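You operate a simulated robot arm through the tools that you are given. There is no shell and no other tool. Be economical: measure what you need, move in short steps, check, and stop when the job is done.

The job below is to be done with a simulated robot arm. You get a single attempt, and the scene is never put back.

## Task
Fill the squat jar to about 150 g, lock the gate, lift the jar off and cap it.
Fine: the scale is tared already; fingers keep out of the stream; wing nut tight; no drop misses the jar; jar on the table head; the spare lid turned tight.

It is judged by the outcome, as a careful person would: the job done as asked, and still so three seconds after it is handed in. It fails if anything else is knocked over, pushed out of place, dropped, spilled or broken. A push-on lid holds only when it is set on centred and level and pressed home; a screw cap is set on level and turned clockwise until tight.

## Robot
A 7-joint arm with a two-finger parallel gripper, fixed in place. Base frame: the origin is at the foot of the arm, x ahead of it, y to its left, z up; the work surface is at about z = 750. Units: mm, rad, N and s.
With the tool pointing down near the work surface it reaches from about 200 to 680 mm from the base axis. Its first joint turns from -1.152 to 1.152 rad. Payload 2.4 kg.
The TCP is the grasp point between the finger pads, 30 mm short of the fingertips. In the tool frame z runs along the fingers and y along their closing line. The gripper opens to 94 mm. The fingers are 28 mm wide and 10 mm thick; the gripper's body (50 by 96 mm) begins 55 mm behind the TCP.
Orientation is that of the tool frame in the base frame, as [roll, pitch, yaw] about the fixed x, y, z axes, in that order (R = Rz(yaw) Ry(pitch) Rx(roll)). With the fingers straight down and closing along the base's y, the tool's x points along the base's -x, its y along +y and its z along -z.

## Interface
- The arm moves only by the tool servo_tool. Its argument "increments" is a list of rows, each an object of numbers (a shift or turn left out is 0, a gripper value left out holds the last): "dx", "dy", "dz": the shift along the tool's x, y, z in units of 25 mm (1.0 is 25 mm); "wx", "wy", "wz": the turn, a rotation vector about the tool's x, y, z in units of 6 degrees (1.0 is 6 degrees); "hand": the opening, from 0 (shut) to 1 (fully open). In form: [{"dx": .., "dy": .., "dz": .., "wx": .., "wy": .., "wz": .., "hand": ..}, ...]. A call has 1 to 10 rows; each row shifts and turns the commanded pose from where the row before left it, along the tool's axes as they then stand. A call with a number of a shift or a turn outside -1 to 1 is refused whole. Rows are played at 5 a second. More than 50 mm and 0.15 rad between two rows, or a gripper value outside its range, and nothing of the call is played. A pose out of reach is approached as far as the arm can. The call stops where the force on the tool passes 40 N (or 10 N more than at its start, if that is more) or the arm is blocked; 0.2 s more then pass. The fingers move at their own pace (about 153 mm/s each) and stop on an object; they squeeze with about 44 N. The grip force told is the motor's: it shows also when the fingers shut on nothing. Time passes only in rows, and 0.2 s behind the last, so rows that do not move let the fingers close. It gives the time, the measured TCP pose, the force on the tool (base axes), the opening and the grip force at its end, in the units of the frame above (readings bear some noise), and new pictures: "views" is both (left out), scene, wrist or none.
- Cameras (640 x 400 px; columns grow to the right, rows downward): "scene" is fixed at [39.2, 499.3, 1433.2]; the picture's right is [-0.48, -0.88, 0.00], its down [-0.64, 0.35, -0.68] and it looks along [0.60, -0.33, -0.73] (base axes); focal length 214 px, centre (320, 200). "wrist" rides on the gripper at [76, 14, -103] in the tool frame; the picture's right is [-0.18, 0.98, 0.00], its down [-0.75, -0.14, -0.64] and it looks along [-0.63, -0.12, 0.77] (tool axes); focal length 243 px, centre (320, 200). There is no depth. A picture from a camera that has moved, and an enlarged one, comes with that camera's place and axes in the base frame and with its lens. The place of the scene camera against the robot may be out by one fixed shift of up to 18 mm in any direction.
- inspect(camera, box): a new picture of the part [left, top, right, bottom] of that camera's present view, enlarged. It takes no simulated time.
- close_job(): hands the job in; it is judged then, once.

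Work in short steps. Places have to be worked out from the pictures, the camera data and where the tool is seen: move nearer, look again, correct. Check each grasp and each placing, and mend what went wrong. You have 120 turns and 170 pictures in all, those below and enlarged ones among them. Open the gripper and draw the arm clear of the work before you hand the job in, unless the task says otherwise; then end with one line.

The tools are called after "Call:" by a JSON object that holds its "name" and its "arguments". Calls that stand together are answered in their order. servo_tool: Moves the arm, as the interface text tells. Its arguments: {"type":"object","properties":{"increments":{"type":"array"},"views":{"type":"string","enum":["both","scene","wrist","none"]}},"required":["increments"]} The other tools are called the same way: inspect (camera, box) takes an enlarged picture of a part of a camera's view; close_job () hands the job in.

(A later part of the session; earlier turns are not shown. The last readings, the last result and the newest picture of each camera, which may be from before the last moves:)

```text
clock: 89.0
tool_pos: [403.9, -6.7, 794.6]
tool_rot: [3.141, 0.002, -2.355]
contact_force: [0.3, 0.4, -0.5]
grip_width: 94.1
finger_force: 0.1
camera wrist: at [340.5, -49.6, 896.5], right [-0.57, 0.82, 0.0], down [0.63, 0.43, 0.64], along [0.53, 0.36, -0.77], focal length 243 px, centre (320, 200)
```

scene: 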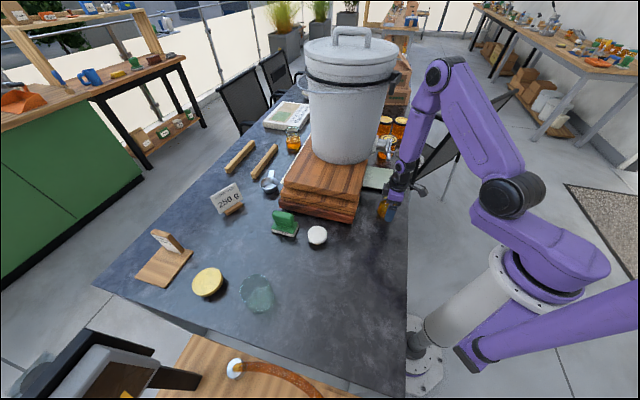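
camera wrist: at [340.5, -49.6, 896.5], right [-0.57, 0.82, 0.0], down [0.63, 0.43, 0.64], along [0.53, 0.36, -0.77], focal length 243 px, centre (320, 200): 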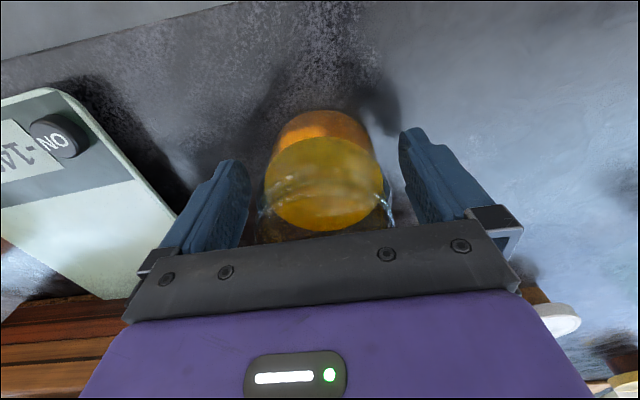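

Jar is centred between the fingers. Close and lift a little.

Call:
{"name": "servo_tool", "arguments": {"increments": [{"hand": 0.75}, {"hand": 0.3}, {}, {}, {"dz": -0.3}, {"dz": -0.5}, {"dz": -0.5}], "views": "both"}}

Call:
{"name": "inspect", "arguments": {"camera": "scene", "box": [350, 170, 440, 240]}}

```text
clock: 90.5
tool_pos: [405.3, -5.7, 828.5]
tool_rot: [3.14, -0.001, -2.355]
contact_force: [-0.2, -1.0, -2.3]
grip_width: 72.6
finger_force: 43.5
camera wrist: at [340.6, -48.7, 929.7], right [-0.57, 0.82, 0.0], down [0.63, 0.43, 0.64], along [0.53, 0.36, -0.77], focal length 243 px, centre (320, 200)
```

scene: 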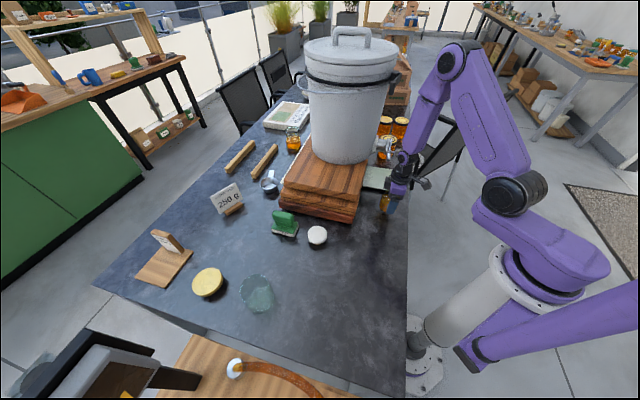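
wrist: 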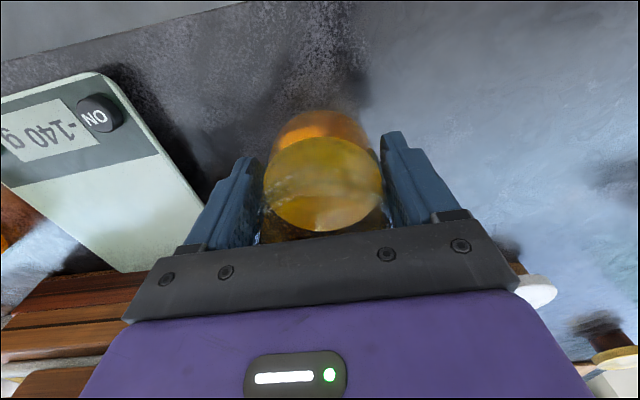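

```text
5.71 times, centred on (395, 205) of scene
camera zoom: at [39.2, 499.3, 1433.2], right [-0.48, -0.88, 0.0], down [-0.64, 0.35, -0.68], along [0.6, -0.33, -0.73], focal length 1226 px, centre (-109, 171)
```

zoom: 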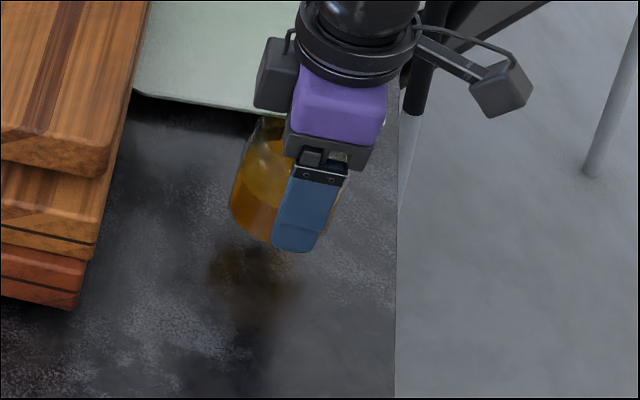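

Lifted securely (72.6 mm). Raise and carry to the near end of the table, target (225,450).

Call:
{"name": "servo_tool", "arguments": {"increments": [{"dz": -0.9}, {"dz": -0.9}, {"dz": -0.9}, {"dz": -0.9}], "views": "none"}}

Call:
{"name": "servo_tool", "arguments": {"increments": [{"dy": 0.9, "dx": -0.39}, {"dy": 0.9, "dx": -0.39}, {"dy": 0.9, "dx": -0.39}, {"dy": 0.9, "dx": -0.39}, {"dy": 0.9, "dx": -0.39}, {"dy": 0.9, "dx": -0.39}, {"dy": 0.9, "dx": -0.39}, {"dy": 0.9, "dx": -0.39}, {"dy": 0.9, "dx": -0.39}, {"dy": 0.9, "dx": -0.39}], "views": "scene"}}

Call:
{"name": "servo_tool", "arguments": {"increments": [{"dy": 0.9, "dx": -0.39}, {"dy": 0.9, "dx": -0.39}, {"dy": 0.9, "dx": -0.39}, {"dy": 0.9, "dx": -0.39}, {"dy": 0.9, "dx": -0.39}, {"dy": 0.9, "dx": -0.39}, {"dy": 0.9, "dx": -0.39}, {"dy": 0.9, "dx": -0.39}, {"dy": 0.9, "dx": -0.39}, {"dy": 0.9, "dx": -0.39}], "views": "both"}}

```text
clock: 91.5
tool_pos: [403.8, -4.1, 919.0]
tool_rot: [3.141, -0.002, -2.356]
contact_force: [-0.6, 0.6, -2.5]
grip_width: 72.5
finger_force: 43.5
```

```text
clock: 93.8
tool_pos: [315.7, 226.2, 918.3]
tool_rot: [-3.141, 0.002, -2.356]
contact_force: [0.5, 0.2, -3.7]
grip_width: 72.4
finger_force: 43.5
```

scene: 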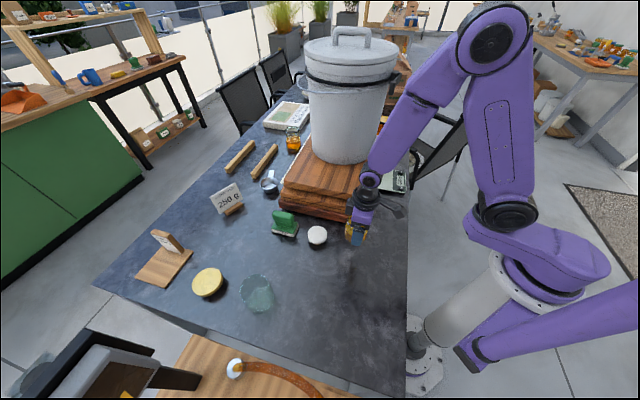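

```text
clock: 96.0
tool_pos: [224.6, 452.7, 919.0]
tool_rot: [3.142, 0.0, -2.355]
contact_force: [-0.9, -0.3, -2.6]
grip_width: 72.4
finger_force: 43.9
camera wrist: at [160.9, 408.5, 1021.0], right [-0.57, 0.82, 0.0], down [0.63, 0.43, 0.64], along [0.53, 0.36, -0.77], focal length 243 px, centre (320, 200)
```

scene: 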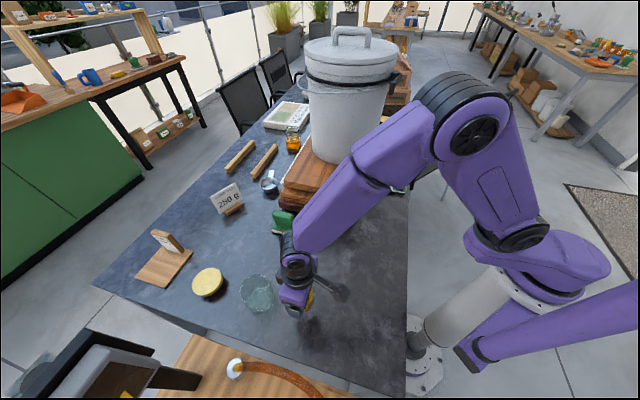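
wrist: 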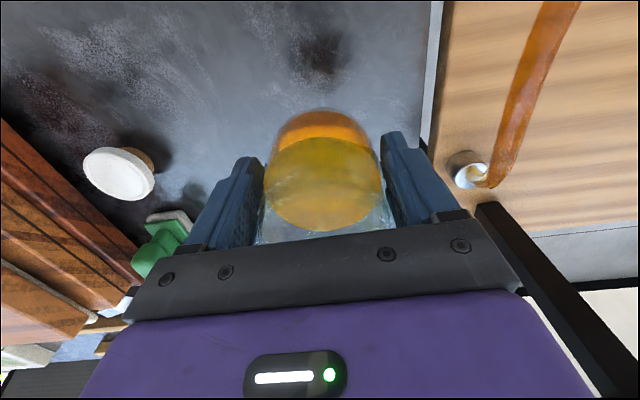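

Over the near end, about 115 mm from the edge. Lower to 5 mm above, then creep to contact.

Call:
{"name": "servo_tool", "arguments": {"increments": [{"dz": 0.95}, {"dz": 0.95}, {"dz": 0.95}, {"dz": 0.95}, {"dz": 0.95}, {}], "views": "none"}}

Call:
{"name": "servo_tool", "arguments": {"increments": [{"dz": 0.06}, {"dz": 0.06}, {"dz": 0.06}], "views": "none"}}

```text
clock: 97.3
tool_pos: [226.2, 453.5, 800.9]
tool_rot: [3.141, 0.002, -2.356]
contact_force: [-0.6, -0.3, -2.3]
grip_width: 72.7
finger_force: 43.7
```

```text
clock: 98.2
tool_pos: [225.4, 453.1, 795.4]
tool_rot: [3.141, 0.0, -2.356]
contact_force: [-0.9, -0.4, -2.9]
grip_width: 72.3
finger_force: 44.1
```

Call:
{"name": "servo_tool", "arguments": {"increments": [{"dz": 0.05}, {}], "views": "none"}}

Call:
{"name": "servo_tool", "arguments": {"increments": [{"dz": 0.04}, {}], "views": "none"}}

```text
clock: 98.8
tool_pos: [225.6, 453.0, 795.1]
tool_rot: [-3.14, 0.0, -2.354]
contact_force: [0.1, -0.7, 1.6]
grip_width: 72.6
finger_force: 43.7
```

```text
clock: 99.3
tool_pos: [226.0, 453.6, 793.2]
tool_rot: [3.141, 0.004, -2.354]
contact_force: [-0.7, -2.6, 20.0]
grip_width: 72.4
finger_force: 43.9
```

Contact reached. Release and rise straight up.

Call:
{"name": "servo_tool", "arguments": {"increments": [{"dz": -0.03}, {"hand": 0.9}, {"hand": 1.0}, {}, {"dz": -0.8}, {"dz": -0.9}, {"dz": -0.9}, {"dz": -0.9}, {"dz": -0.9}], "views": "both"}}

Call:
{"name": "inspect", "arguments": {"camera": "wrist", "box": [260, 60, 400, 200]}}

```text
clock: 101.3
tool_pos: [225.2, 451.7, 905.2]
tool_rot: [-3.141, 0.001, -2.354]
contact_force: [0.7, -0.4, 0.6]
grip_width: 93.8
finger_force: 0.0
camera wrist: at [162.1, 407.8, 1006.9], right [-0.57, 0.82, 0.0], down [0.63, 0.43, 0.64], along [0.53, 0.36, -0.77], focal length 243 px, centre (320, 200)
```

scene: 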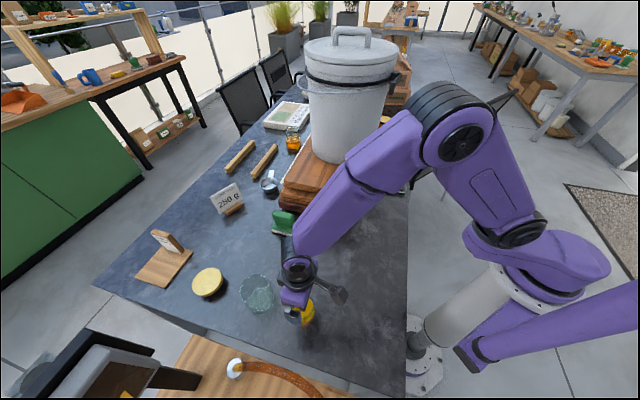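
wrist: 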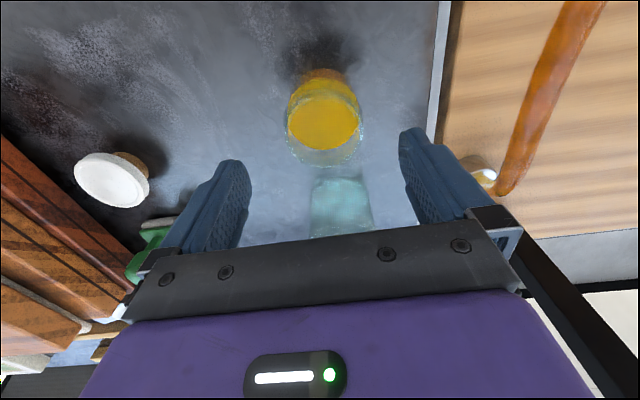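

```text
2.86 times, centred on (330, 130) of wrist
camera zoom: at [162.1, 407.8, 1006.9], right [-0.57, 0.82, 0.0], down [0.63, 0.43, 0.64], along [0.53, 0.36, -0.77], focal length 693 px, centre (291, 400)
```

zoom: 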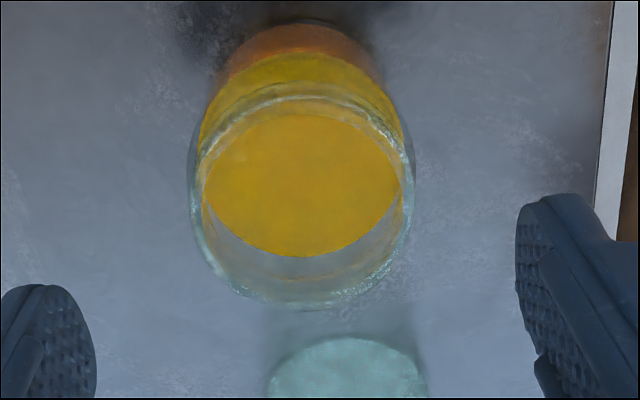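

Jar stands upright at ≈(225,453) on the end of the table. Rotate the hand by -90° to fix the jar's other axis from a second view (and to leave clockwise range for capping).

Call:
{"name": "servo_tool", "arguments": {"increments": [{"wz": -1}, {"wz": -1}, {"wz": -1}, {"wz": -1}, {"wz": -1}, {"wz": -1}, {"wz": -1}, {"wz": -1}], "views": "none"}}

Call:
{"name": "servo_tool", "arguments": {"increments": [{"wz": -1}, {"wz": -1}, {"wz": -1}, {"wz": -1}, {"wz": -1}, {"wz": -1}, {"wz": -1}], "views": "wrist"}}

Call:
{"name": "inspect", "arguments": {"camera": "wrist", "box": [260, 60, 400, 200]}}

```text
clock: 103.2
tool_pos: [226.5, 452.8, 904.2]
tool_rot: [-3.141, -0.001, -1.516]
contact_force: [0.6, -0.3, -0.7]
grip_width: 93.9
finger_force: 0.0
```

```text
clock: 104.8
tool_pos: [225.9, 452.6, 904.6]
tool_rot: [-3.141, -0.001, -0.782]
contact_force: [-0.1, 0.3, -0.1]
grip_width: 93.8
finger_force: 0.1
camera wrist: at [269.4, 388.3, 1006.5], right [-0.82, -0.57, 0.0], down [-0.44, 0.63, 0.64], along [-0.36, 0.53, -0.77], focal length 243 px, centre (320, 200)
```

wrist: 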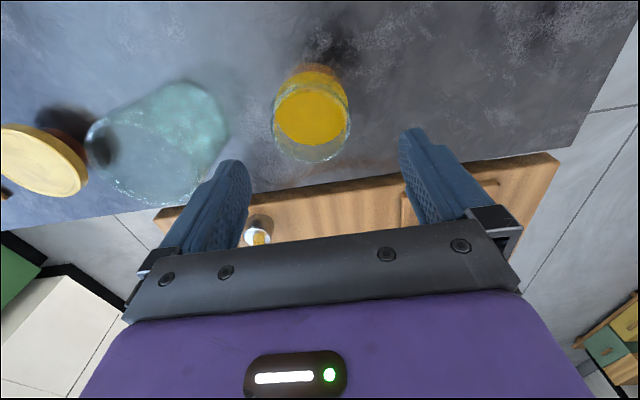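

```text
2.86 times, centred on (330, 130) of wrist
camera zoom: at [269.4, 388.3, 1006.5], right [-0.82, -0.57, 0.0], down [-0.44, 0.63, 0.64], along [-0.36, 0.53, -0.77], focal length 693 px, centre (291, 400)
```

zoom: 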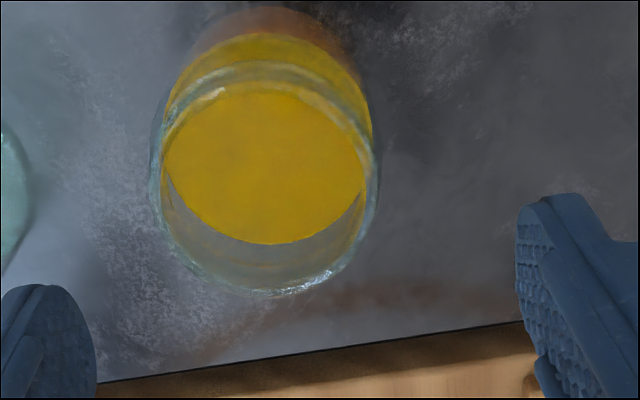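

Combining both views, the jar centre is ≈(231,458). Verify mechanically: shift 8 mm, descend, close lightly at this orientation, reopen – this centres it exactly.

Call:
{"name": "servo_tool", "arguments": {"increments": [{"dy": -0.32}, {"dz": 0.9}, {"dz": 0.9}, {"dz": 0.9}, {"dz": 0.9}, {"dz": 0.75}, {}], "views": "wrist"}}

```text
clock: 106.3
tool_pos: [229.8, 460.1, 793.5]
tool_rot: [-3.14, 0.0, -0.786]
contact_force: [-1.0, 0.8, 0.3]
grip_width: 94.2
finger_force: 0.0
camera wrist: at [274.7, 396.2, 895.7], right [-0.82, -0.57, 0.0], down [-0.43, 0.63, 0.64], along [-0.36, 0.53, -0.77], focal length 243 px, centre (320, 200)
```

wrist: 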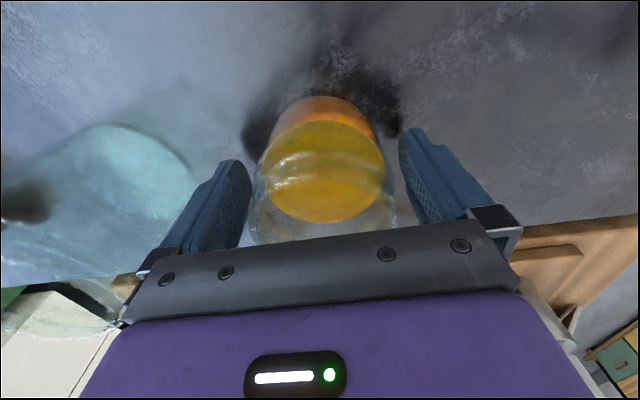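

Call:
{"name": "servo_tool", "arguments": {"increments": [{"hand": 0.8}, {"hand": 0.5}, {}, {}], "views": "none"}}

Call:
{"name": "servo_tool", "arguments": {"increments": [{"hand": 1.0}, {}, {"dz": -0.9}, {"dz": -0.9}, {"dz": -0.9}, {"dz": -0.9}, {"dz": -0.9}, {"dz": -0.9}], "views": "wrist"}}

Call:
{"name": "inspect", "arguments": {"camera": "wrist", "box": [260, 60, 400, 200]}}

```text
clock: 107.3
tool_pos: [229.8, 459.8, 794.0]
tool_rot: [-3.139, -0.002, -0.784]
contact_force: [0.2, -0.1, 0.2]
grip_width: 70.0
finger_force: 44.0
```

```text
clock: 109.2
tool_pos: [231.4, 456.1, 931.1]
tool_rot: [-3.142, -0.002, -0.785]
contact_force: [0.5, 0.6, -0.3]
grip_width: 94.1
finger_force: 0.0
camera wrist: at [275.2, 393.8, 1033.2], right [-0.82, -0.57, 0.0], down [-0.43, 0.63, 0.64], along [-0.36, 0.53, -0.77], focal length 243 px, centre (320, 200)
```

wrist: 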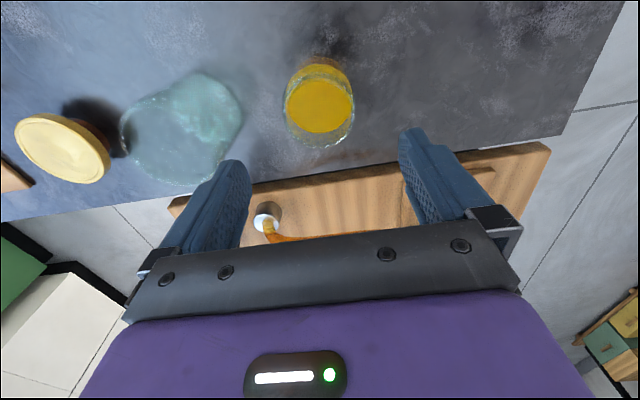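

```text
2.86 times, centred on (330, 130) of wrist
camera zoom: at [275.2, 393.8, 1033.2], right [-0.82, -0.57, 0.0], down [-0.43, 0.63, 0.64], along [-0.36, 0.53, -0.77], focal length 693 px, centre (291, 400)
```

zoom: 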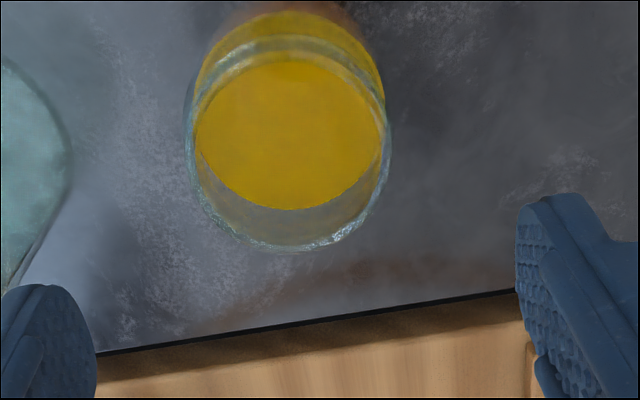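

Jar now at (231.1,458.6), confirmed. Move over to the white lid at ≈(427,289).

Call:
{"name": "servo_tool", "arguments": {"increments": [{"dx": 1, "dy": -0.076}, {"dx": 1, "dy": -0.076}, {"dx": 1, "dy": -0.076}, {"dx": 1, "dy": -0.076}, {"dx": 1, "dy": -0.076}, {"dx": 1, "dy": -0.076}, {"dx": 1, "dy": -0.076}, {"dx": 1, "dy": -0.076}, {"dx": 1, "dy": -0.076}, {"dx": 1, "dy": -0.076}], "views": "both"}}

Call:
{"name": "inspect", "arguments": {"camera": "wrist", "box": [240, 40, 420, 220]}}

```text
clock: 111.3
tool_pos: [422.6, 294.3, 929.7]
tool_rot: [-3.141, -0.001, -0.784]
contact_force: [-0.2, -0.1, 0.0]
grip_width: 94.2
finger_force: 0.1
camera wrist: at [465.8, 230.9, 1031.1], right [-0.82, -0.57, 0.0], down [-0.43, 0.63, 0.64], along [-0.36, 0.53, -0.77], focal length 243 px, centre (320, 200)
```

scene: 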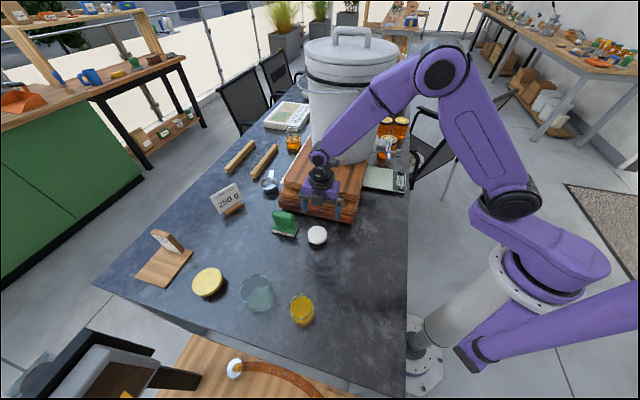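
wrist: 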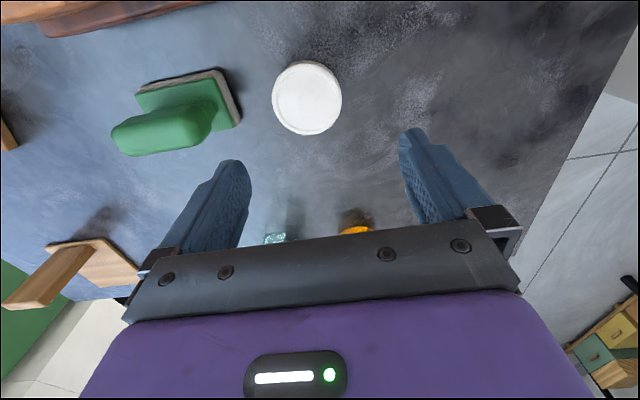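

```text
2.22 times, centred on (330, 130) of wrist
camera zoom: at [465.8, 230.9, 1031.1], right [-0.82, -0.57, 0.0], down [-0.43, 0.63, 0.64], along [-0.36, 0.53, -0.77], focal length 539 px, centre (298, 356)
```

zoom: 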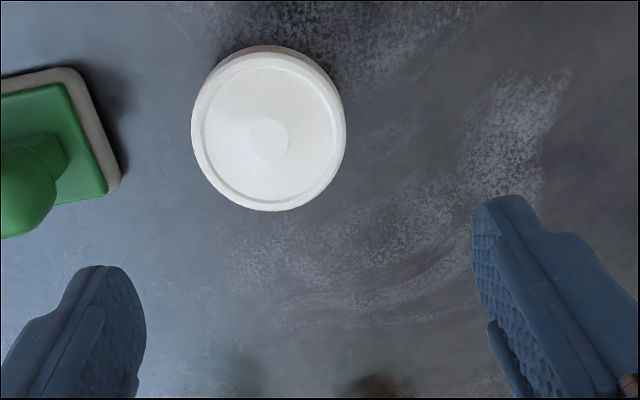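

Lid centre ≈(435,301), top z≈783. Shift over it and descend partway for a second look.

Call:
{"name": "servo_tool", "arguments": {"increments": [{"dx": 0.16, "dy": -0.54, "hand": 0.9}, {"dz": 0.9}, {"dz": 0.9}, {"dz": 0.9}], "views": "wrist"}}

Call:
{"name": "inspect", "arguments": {"camera": "wrist", "box": [220, 60, 420, 240]}}

```text
clock: 112.3
tool_pos: [433.7, 300.0, 863.1]
tool_rot: [3.14, 0.001, -0.787]
contact_force: [0.6, 0.3, -0.1]
grip_width: 84.4
finger_force: 0.1
camera wrist: at [476.5, 236.6, 965.2], right [-0.82, -0.57, 0.0], down [-0.43, 0.63, 0.64], along [-0.36, 0.53, -0.77], focal length 243 px, centre (320, 200)
```

wrist: 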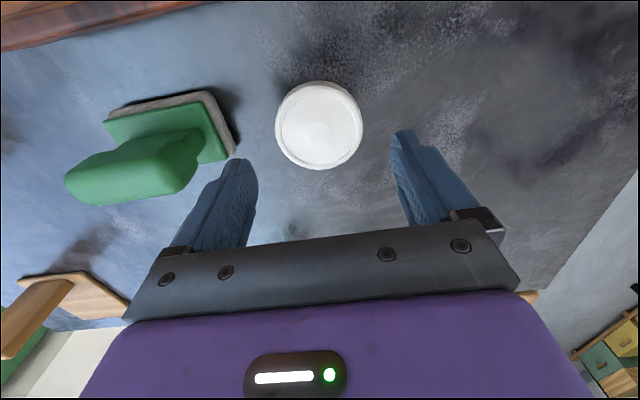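

```text
2.22 times, centred on (320, 150) of wrist
camera zoom: at [476.5, 236.6, 965.2], right [-0.82, -0.57, 0.0], down [-0.43, 0.63, 0.64], along [-0.36, 0.53, -0.77], focal length 539 px, centre (320, 311)
```

zoom: 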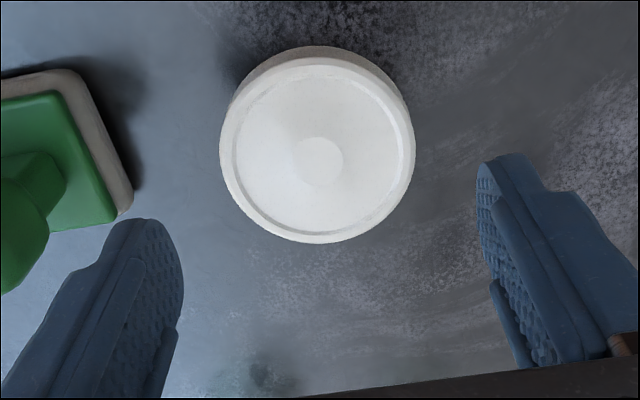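

Triangulated lid centre ≈(432,305), top z≈777. Shift, descend to TCP z≈797 and squeeze to centre it on this axis.

Call:
{"name": "servo_tool", "arguments": {"increments": [{"dx": -0.2, "dy": -0.12}, {"dz": 0.9}, {"dz": 0.9}, {"dz": 0.84}, {}], "views": "wrist"}}

Call:
{"name": "inspect", "arguments": {"camera": "scene", "box": [270, 190, 360, 260]}}

```text
clock: 113.5
tool_pos: [431.3, 306.6, 796.2]
tool_rot: [-3.141, 0.0, -0.784]
contact_force: [0.0, 0.1, -0.1]
grip_width: 84.5
finger_force: 0.1
camera wrist: at [476.1, 242.9, 898.0], right [-0.82, -0.57, 0.0], down [-0.43, 0.63, 0.64], along [-0.36, 0.53, -0.77], focal length 243 px, centre (320, 200)
```

wrist: 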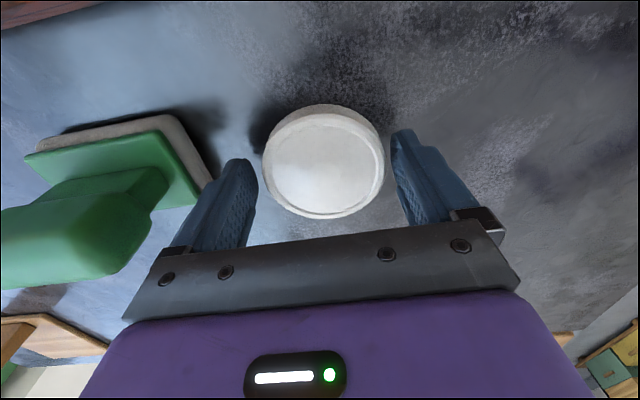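

```text
5.71 times, centred on (315, 225) of scene
camera zoom: at [39.2, 499.3, 1433.2], right [-0.48, -0.88, 0.0], down [-0.64, 0.35, -0.68], along [0.6, -0.33, -0.73], focal length 1226 px, centre (349, 57)
```

zoom: 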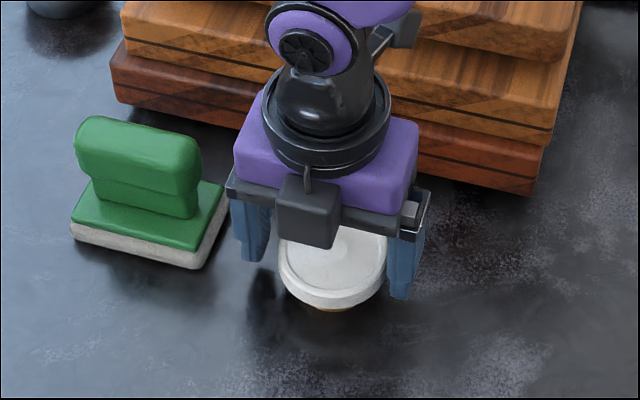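

Fingers straddle the lid. Squeeze, then reopen and see the width.

Call:
{"name": "servo_tool", "arguments": {"increments": [{"hand": 0.78}, {"hand": 0.5}, {}, {}], "views": "wrist"}}

Call:
{"name": "inspect", "arguments": {"camera": "scene", "box": [270, 190, 360, 260]}}

```text
clock: 114.5
tool_pos: [432.6, 305.9, 796.1]
tool_rot: [-3.141, -0.001, -0.783]
contact_force: [-0.5, -0.3, 0.0]
grip_width: 67.0
finger_force: 43.9
camera wrist: at [476.0, 242.8, 898.1], right [-0.82, -0.57, 0.0], down [-0.43, 0.63, 0.64], along [-0.36, 0.53, -0.77], focal length 243 px, centre (320, 200)
```

wrist: 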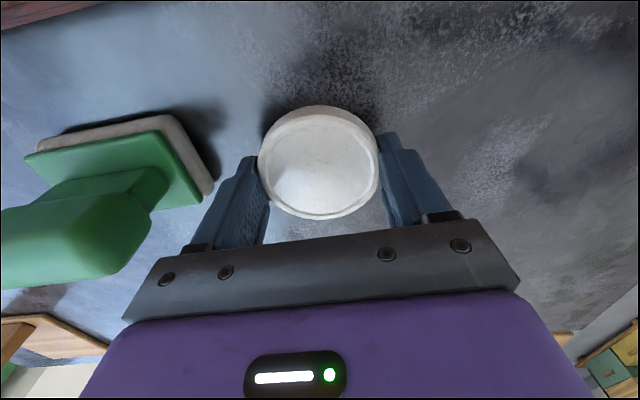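

```text
5.71 times, centred on (315, 225) of scene
camera zoom: at [39.2, 499.3, 1433.2], right [-0.48, -0.88, 0.0], down [-0.64, 0.35, -0.68], along [0.6, -0.33, -0.73], focal length 1226 px, centre (349, 57)
```

zoom: 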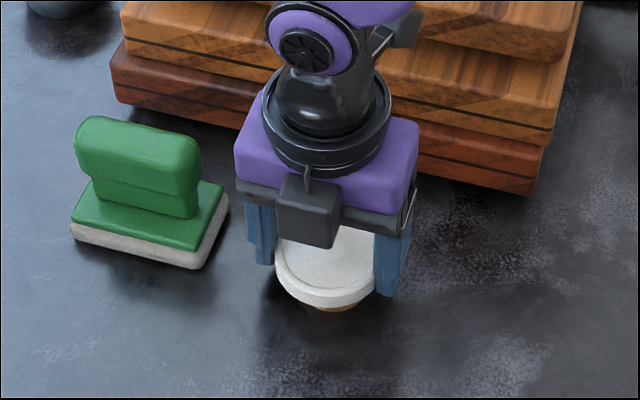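

Lid diameter is 67.0; centred on this axis. Reopen, rotate +90° in place and grip on the other axis so both axes are known.

Call:
{"name": "servo_tool", "arguments": {"increments": [{"hand": 0.95}, {"wz": 1}, {"wz": 1}, {"wz": 1}, {"wz": 1}, {"wz": 1}, {"wz": 1}, {"wz": 1}, {"wz": 1}], "views": "none"}}

Call:
{"name": "servo_tool", "arguments": {"increments": [{"wz": 1}, {"wz": 1}, {"wz": 1}, {"wz": 1}, {"wz": 1}, {"wz": 1}, {"wz": 1}, {}], "views": "wrist"}}

```text
clock: 116.5
tool_pos: [433.1, 307.5, 796.5]
tool_rot: [3.141, 0.0, -1.624]
contact_force: [-0.3, -0.8, -0.9]
grip_width: 89.2
finger_force: 0.1
```

```text
clock: 118.3
tool_pos: [431.6, 307.3, 796.1]
tool_rot: [3.141, -0.001, -2.358]
contact_force: [-0.1, -0.9, -0.5]
grip_width: 89.4
finger_force: 0.1
camera wrist: at [368.3, 264.1, 898.3], right [-0.56, 0.83, 0.0], down [0.63, 0.43, 0.64], along [0.53, 0.36, -0.77], focal length 243 px, centre (320, 200)
```

wrist: 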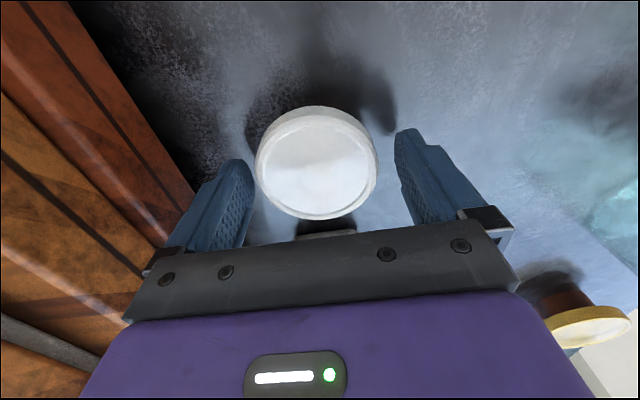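

Offset is only ~1–2 mm. Close and lift.

Call:
{"name": "servo_tool", "arguments": {"increments": [{"hand": 0.78}, {"hand": 0.4}, {}, {}], "views": "none"}}

Call:
{"name": "servo_tool", "arguments": {"increments": [{"dz": -0.4}, {"dz": -0.6}, {"dz": -0.9}, {"dz": -0.9}, {"dz": -0.9}], "views": "both"}}

Call:
{"name": "inspect", "arguments": {"camera": "scene", "box": [270, 160, 370, 260]}}

```text
clock: 119.3
tool_pos: [432.2, 306.8, 797.2]
tool_rot: [-3.141, -0.001, -2.355]
contact_force: [0.0, -0.2, -0.3]
grip_width: 67.0
finger_force: 44.4
```

```text
clock: 120.5
tool_pos: [434.3, 308.7, 890.6]
tool_rot: [-3.14, 0.0, -2.357]
contact_force: [-0.3, -0.5, -0.2]
grip_width: 66.8
finger_force: 43.9
camera wrist: at [369.3, 265.2, 992.2], right [-0.57, 0.82, 0.0], down [0.63, 0.43, 0.64], along [0.53, 0.36, -0.77], focal length 243 px, centre (320, 200)
```

scene: 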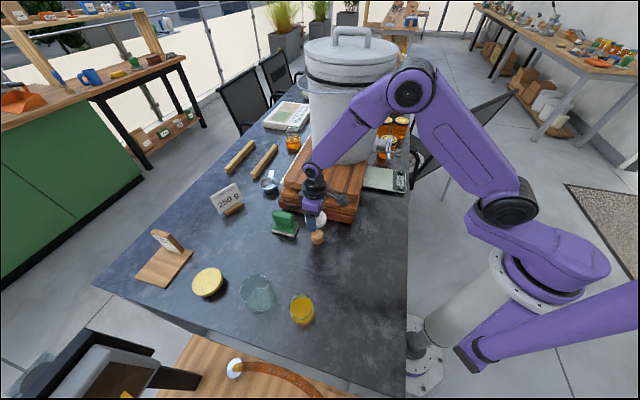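
wrist: 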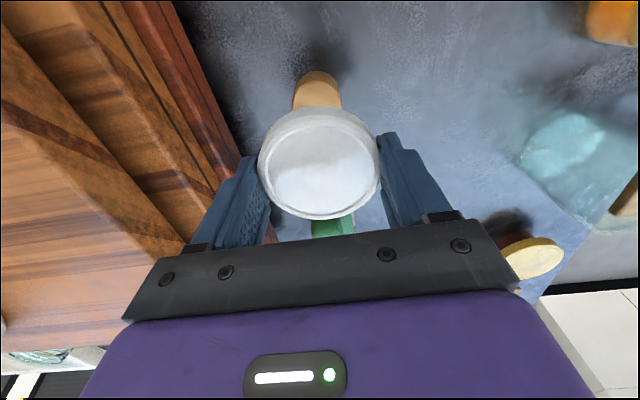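

```text
4.00 times, centred on (320, 210) of scene
camera zoom: at [39.2, 499.3, 1433.2], right [-0.48, -0.88, 0.0], down [-0.64, 0.35, -0.68], along [0.6, -0.33, -0.73], focal length 858 px, centre (320, 160)
```

zoom: 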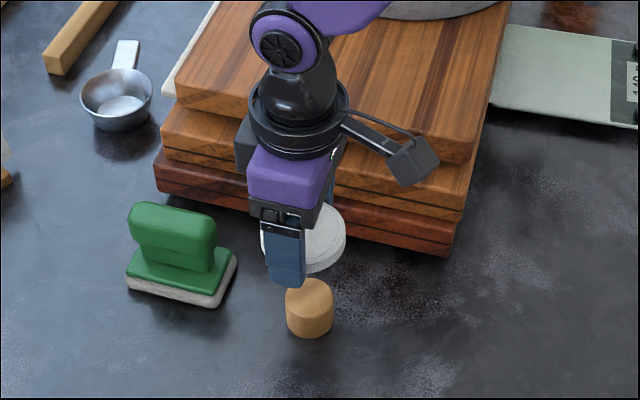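

Lid is held level and off its post. Carry it over the jar at (231.1,458.6), staying high.

Call:
{"name": "servo_tool", "arguments": {"increments": [{"dy": 0.996, "dx": 0.14}, {"dy": 0.996, "dx": 0.14}, {"dy": 0.996, "dx": 0.14}, {"dy": 0.996, "dx": 0.14}, {"dy": 0.996, "dx": 0.14}, {"dy": 0.996, "dx": 0.14}, {"dy": 0.996, "dx": 0.14}, {"dy": 0.996, "dx": 0.14}, {"dy": 0.996, "dx": 0.14}, {"dy": 0.996, "dx": 0.14}], "views": "none"}}

Call:
{"name": "servo_tool", "arguments": {"increments": [{}, {}], "views": "both"}}

Call:
{"name": "servo_tool", "arguments": {"increments": [{}], "views": "none"}}

Call:
{"name": "servo_tool", "arguments": {"increments": [{}], "views": "none"}}

Call:
{"name": "servo_tool", "arguments": {"increments": [{}], "views": "none"}}

```text
clock: 122.8
tool_pos: [232.4, 460.1, 889.4]
tool_rot: [-3.14, 0.001, -2.354]
contact_force: [-0.1, 0.3, 0.7]
grip_width: 67.3
finger_force: 44.2
```

```text
clock: 123.3
tool_pos: [232.2, 460.5, 888.8]
tool_rot: [-3.142, -0.001, -2.354]
contact_force: [-0.4, -0.8, -0.6]
grip_width: 67.0
finger_force: 44.1
camera wrist: at [168.5, 415.8, 990.8], right [-0.57, 0.82, 0.0], down [0.63, 0.43, 0.64], along [0.53, 0.36, -0.77], focal length 243 px, centre (320, 200)
```

scene: 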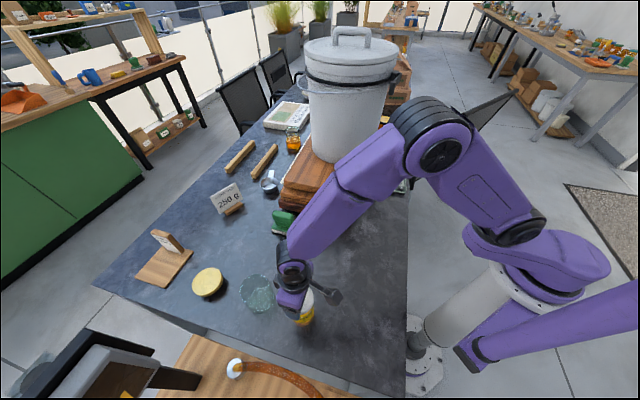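
wrist: 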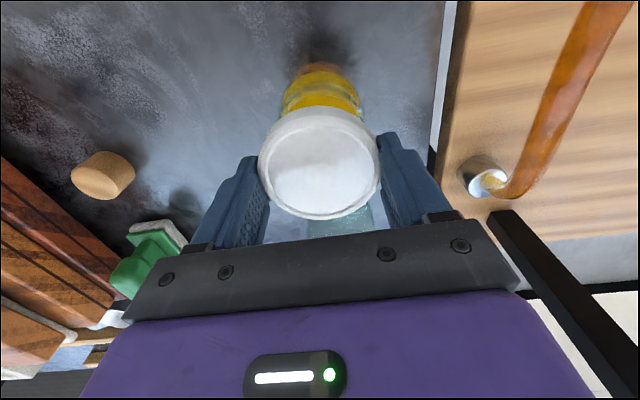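

```text
clock: 123.8
tool_pos: [232.3, 459.5, 888.4]
tool_rot: [-3.141, 0.001, -2.355]
contact_force: [0.0, -0.5, -0.3]
grip_width: 67.0
finger_force: 44.2
```

```text
clock: 124.2
tool_pos: [232.8, 459.2, 888.9]
tool_rot: [-3.14, 0.0, -2.355]
contact_force: [0.5, -0.5, -0.3]
grip_width: 67.0
finger_force: 44.2
```

```text
clock: 124.5
tool_pos: [233.1, 459.7, 889.1]
tool_rot: [-3.14, -0.001, -2.356]
contact_force: [-1.0, 0.2, 0.5]
grip_width: 66.8
finger_force: 44.0
```

Averaged TCP (232.6,459.8); correct 1.5 mm back, then descend, creeping for contact.

Call:
{"name": "servo_tool", "arguments": {"increments": [{"dx": 0.06}, {"dz": 0.6}, {"dz": 0.3}, {}], "views": "none"}}

Call:
{"name": "inspect", "arguments": {"camera": "scene", "box": [260, 260, 360, 340]}}

```text
clock: 125.5
tool_pos: [230.4, 457.8, 865.6]
tool_rot: [3.141, 0.001, -2.355]
contact_force: [-0.4, -0.3, 0.1]
grip_width: 66.9
finger_force: 44.6
```

```text
5.00 times, centred on (310, 300) of scene
camera zoom: at [39.2, 499.3, 1433.2], right [-0.48, -0.88, 0.0], down [-0.64, 0.35, -0.68], along [0.6, -0.33, -0.73], focal length 1072 px, centre (370, -300)
```

zoom: 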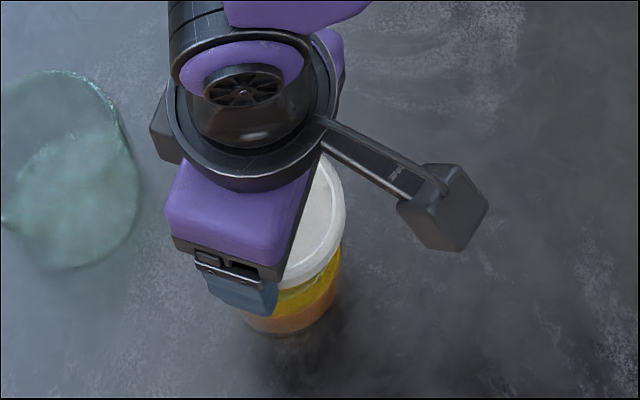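

Call:
{"name": "servo_tool", "arguments": {"increments": [{"dz": 0.12}, {"dz": 0.12}, {"dz": 0.12}, {}], "views": "none"}}

Call:
{"name": "servo_tool", "arguments": {"increments": [{"dz": 0.1}, {"dz": 0.1}, {}], "views": "none"}}

```text
clock: 126.5
tool_pos: [231.2, 459.1, 858.4]
tool_rot: [3.141, 0.001, -2.354]
contact_force: [-0.1, -0.4, -0.3]
grip_width: 67.1
finger_force: 44.0
```

```text
clock: 127.3
tool_pos: [231.0, 458.7, 853.5]
tool_rot: [3.141, 0.003, -2.358]
contact_force: [-0.8, 0.7, -1.4]
grip_width: 66.9
finger_force: 43.5
```

Position reads (231,458.8), on target. Continue creeping.

Call:
{"name": "servo_tool", "arguments": {"increments": [{"dz": 0.1}, {"dz": 0.1}, {}], "views": "wrist"}}

Call:
{"name": "inspect", "arguments": {"camera": "scene", "box": [280, 280, 340, 330]}}

```text
clock: 128.2
tool_pos: [231.6, 459.1, 850.6]
tool_rot: [3.14, 0.004, -2.354]
contact_force: [2.0, -2.0, 23.0]
grip_width: 66.8
finger_force: 43.5
camera wrist: at [166.5, 414.7, 950.8], right [-0.57, 0.82, 0.0], down [0.63, 0.43, 0.65], along [0.53, 0.37, -0.76], focal length 243 px, centre (320, 200)
```

wrist: 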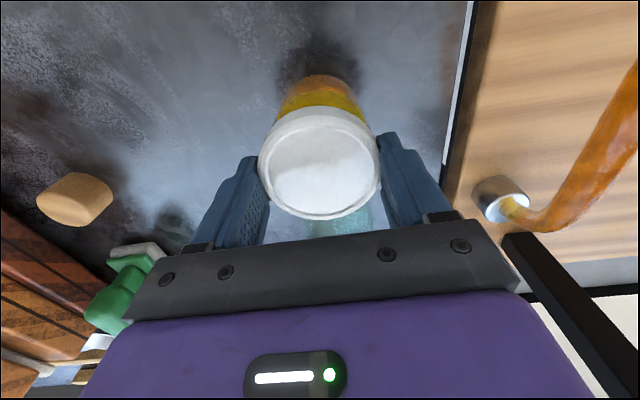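

```text
8.00 times, centred on (310, 305) of scene
camera zoom: at [39.0, 498.9, 1433.4], right [-0.48, -0.88, 0.0], down [-0.64, 0.35, -0.68], along [0.6, -0.33, -0.73], focal length 1716 px, centre (400, -640)
```

zoom: 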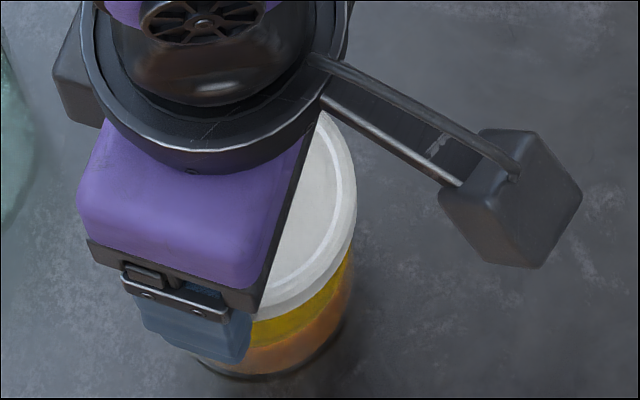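

Contact on the rim at 23 N, level. Ease slightly and turn clockwise (+wz) 48°.

Call:
{"name": "servo_tool", "arguments": {"increments": [{"dz": -0.02}, {"wz": 1}, {"wz": 1}, {"wz": 1}, {"wz": 1}, {"wz": 1}, {"wz": 1}, {"wz": 1}, {"wz": 1}], "views": "wrist"}}

Call:
{"name": "inspect", "arguments": {"camera": "scene", "box": [280, 280, 340, 330]}}

```text
clock: 130.2
tool_pos: [231.9, 458.6, 849.4]
tool_rot: [3.14, 0.003, 3.088]
contact_force: [2.5, 6.0, 20.6]
grip_width: 67.1
finger_force: 44.1
camera wrist: at [155.7, 476.3, 950.3], right [0.24, 0.97, 0.0], down [0.74, -0.18, 0.64], along [0.62, -0.15, -0.77], focal length 243 px, centre (320, 200)
```

wrist: 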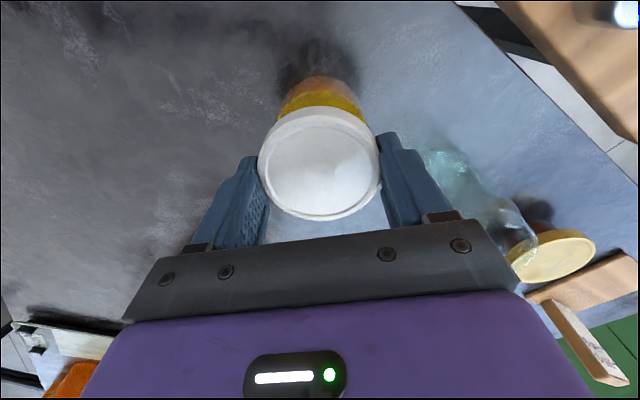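

```text
8.00 times, centred on (310, 305) of scene
camera zoom: at [39.1, 499.1, 1433.3], right [-0.48, -0.88, 0.0], down [-0.64, 0.35, -0.68], along [0.6, -0.33, -0.73], focal length 1716 px, centre (400, -640)
```

zoom: 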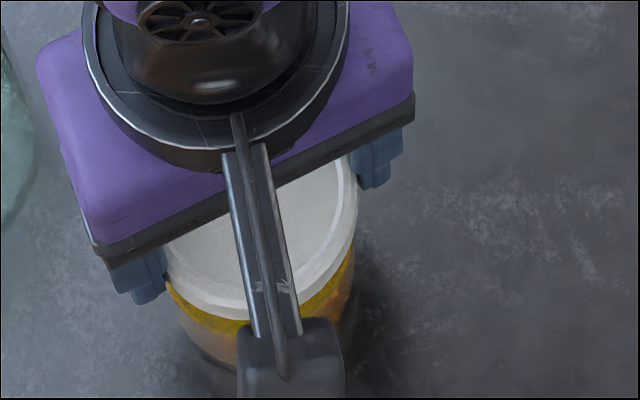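

Turning well, light downward load kept. Continue 60°.

Call:
{"name": "servo_tool", "arguments": {"increments": [{"wz": 1}, {"wz": 1}, {"wz": 1}, {"wz": 1}, {"wz": 1}, {"wz": 1}, {"wz": 1}, {"wz": 1}, {"wz": 1}, {"wz": 1}], "views": "wrist"}}

```text
clock: 132.3
tool_pos: [231.4, 456.4, 848.5]
tool_rot: [-3.141, -0.002, 2.04]
contact_force: [0.4, -0.9, -0.1]
grip_width: 66.8
finger_force: 44.5
camera wrist: at [208.1, 532.0, 950.7], right [0.96, 0.28, 0.0], down [0.22, -0.74, 0.64], along [0.18, -0.62, -0.77], focal length 243 px, centre (320, 200)
```

wrist: 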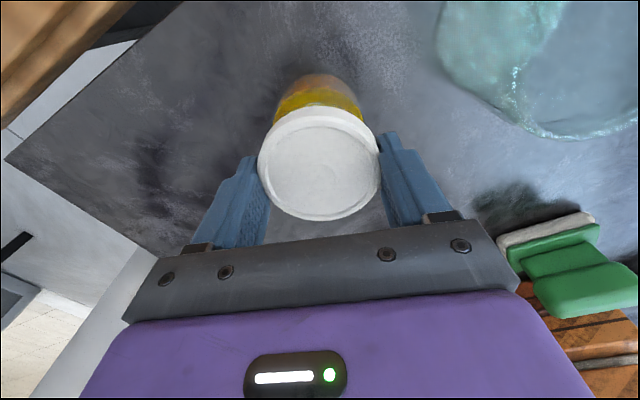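

108° turned; the lid is pulling down (load vanished). Follow 0.5–1 mm down and continue.

Call:
{"name": "servo_tool", "arguments": {"increments": [{"dz": 0.03, "wz": 1}, {"wz": 1}, {"wz": 1}, {"wz": 1}, {"wz": 1}, {"wz": 1}, {"wz": 1}], "views": "wrist"}}

```text
clock: 133.9
tool_pos: [230.7, 457.3, 846.8]
tool_rot: [-3.141, 0.001, 1.308]
contact_force: [-1.2, -1.0, 0.3]
grip_width: 66.9
finger_force: 43.9
camera wrist: at [263.8, 527.2, 948.7], right [0.9, -0.43, 0.0], down [-0.33, -0.69, 0.64], along [-0.28, -0.58, -0.77], focal length 243 px, centre (320, 200)
```

wrist: 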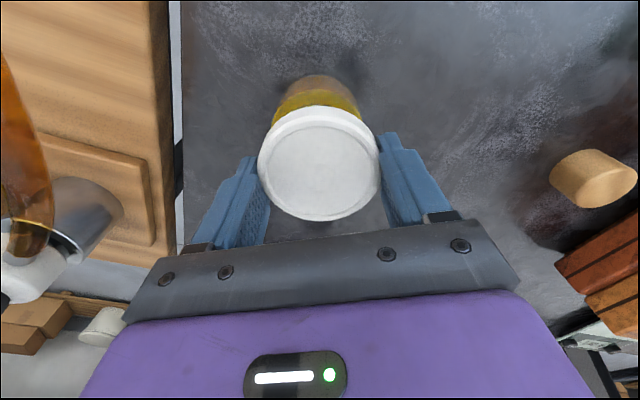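

150°. Continue, following slightly down.

Call:
{"name": "servo_tool", "arguments": {"increments": [{"dz": 0.03, "wz": 1}, {"wz": 1}, {"wz": 1}, {"wz": 1}, {"wz": 1}, {"wz": 1}], "views": "none"}}

Call:
{"name": "servo_tool", "arguments": {"increments": [{"wz": 1}, {"wz": 1}, {"wz": 1}, {}], "views": "both"}}

Call:
{"name": "inspect", "arguments": {"camera": "scene", "box": [280, 280, 340, 330]}}

```text
clock: 135.0
tool_pos: [258.8, 420.5, 837.0]
tool_rot: [-3.092, -0.032, 0.929]
contact_force: [0.9, -0.6, 5.2]
grip_width: 67.1
finger_force: 43.9
out of reach, approached as far as the arm can: row 2, 3, 4, 5
stopped in row 5: the force on the tool passed its limit (the readings are from after the stop); the commanded pose is now the measured one
```

```text
clock: 135.4
tool_pos: [261.6, 418.8, 837.4]
tool_rot: [-3.074, -0.048, 0.835]
contact_force: [-0.2, -0.2, 6.3]
grip_width: 67.1
finger_force: 43.2
out of reach, approached as far as the arm can: row 1, 2
stopped in row 2: the force on the tool passed its limit (the readings are from after the stop); the commanded pose is now the measured one
camera wrist: at [325.5, 457.8, 941.2], right [0.6, -0.79, -0.08], down [-0.6, -0.52, 0.61], along [-0.53, -0.32, -0.79], focal length 243 px, centre (320, 200)
```

scene: 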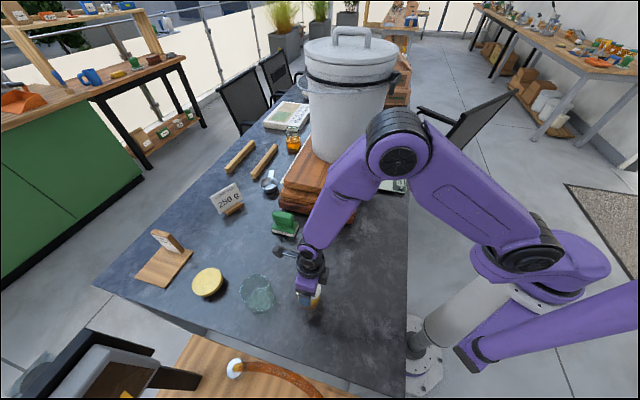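
wrist: 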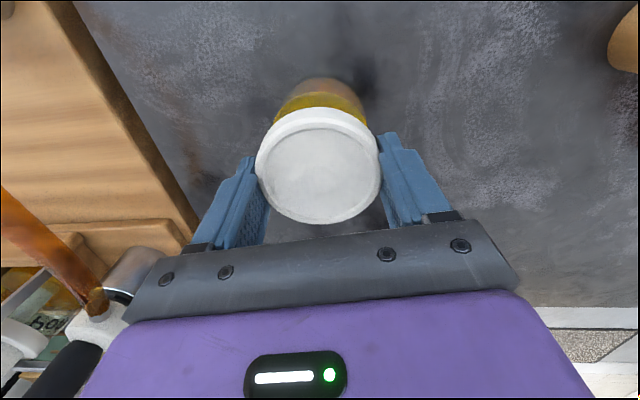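

```text
8.00 times, centred on (310, 305) of scene
camera zoom: at [39.1, 499.2, 1433.3], right [-0.48, -0.88, 0.0], down [-0.64, 0.35, -0.68], along [0.6, -0.33, -0.73], focal length 1716 px, centre (400, -640)
```

zoom: 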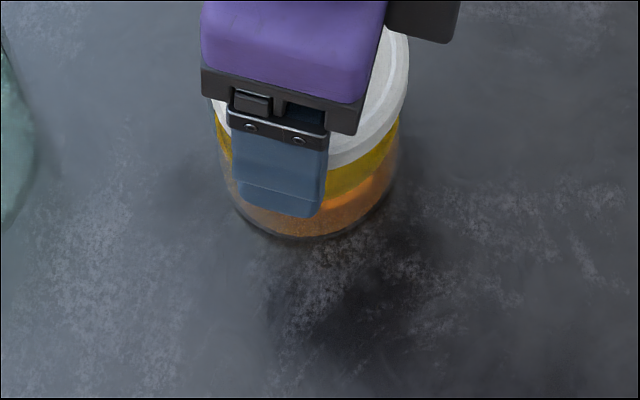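

I hit the wrist joint limit and dragged the jar ~45 mm with a slight tilt. Release so it settles, and look.

Call:
{"name": "servo_tool", "arguments": {"increments": [{"hand": 0.85}, {"hand": 0.95}, {}, {}], "views": "both"}}

Call:
{"name": "inspect", "arguments": {"camera": "scene", "box": [280, 270, 350, 325]}}

```text
clock: 136.4
tool_pos: [260.9, 418.0, 837.3]
tool_rot: [-3.073, -0.048, 0.831]
contact_force: [0.7, 0.8, 0.6]
grip_width: 89.6
finger_force: 0.1
camera wrist: at [325.5, 457.5, 940.5], right [0.6, -0.79, -0.08], down [-0.6, -0.51, 0.61], along [-0.53, -0.33, -0.79], focal length 243 px, centre (320, 200)
```

scene: 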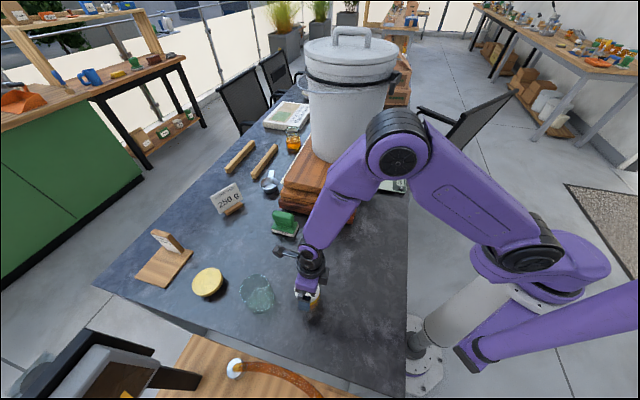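
wrist: 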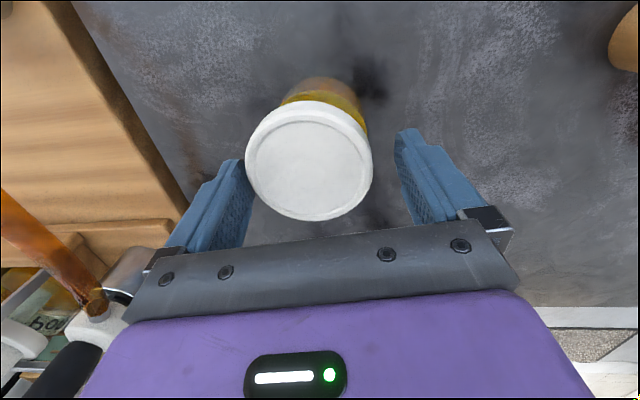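

```text
7.27 times, centred on (315, 298) of scene
camera zoom: at [39.2, 499.3, 1433.2], right [-0.48, -0.88, 0.0], down [-0.64, 0.35, -0.68], along [0.6, -0.33, -0.73], focal length 1560 px, centre (356, -509)
```

zoom: 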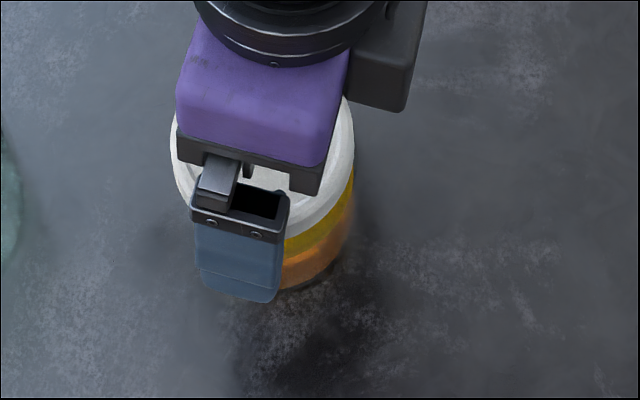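

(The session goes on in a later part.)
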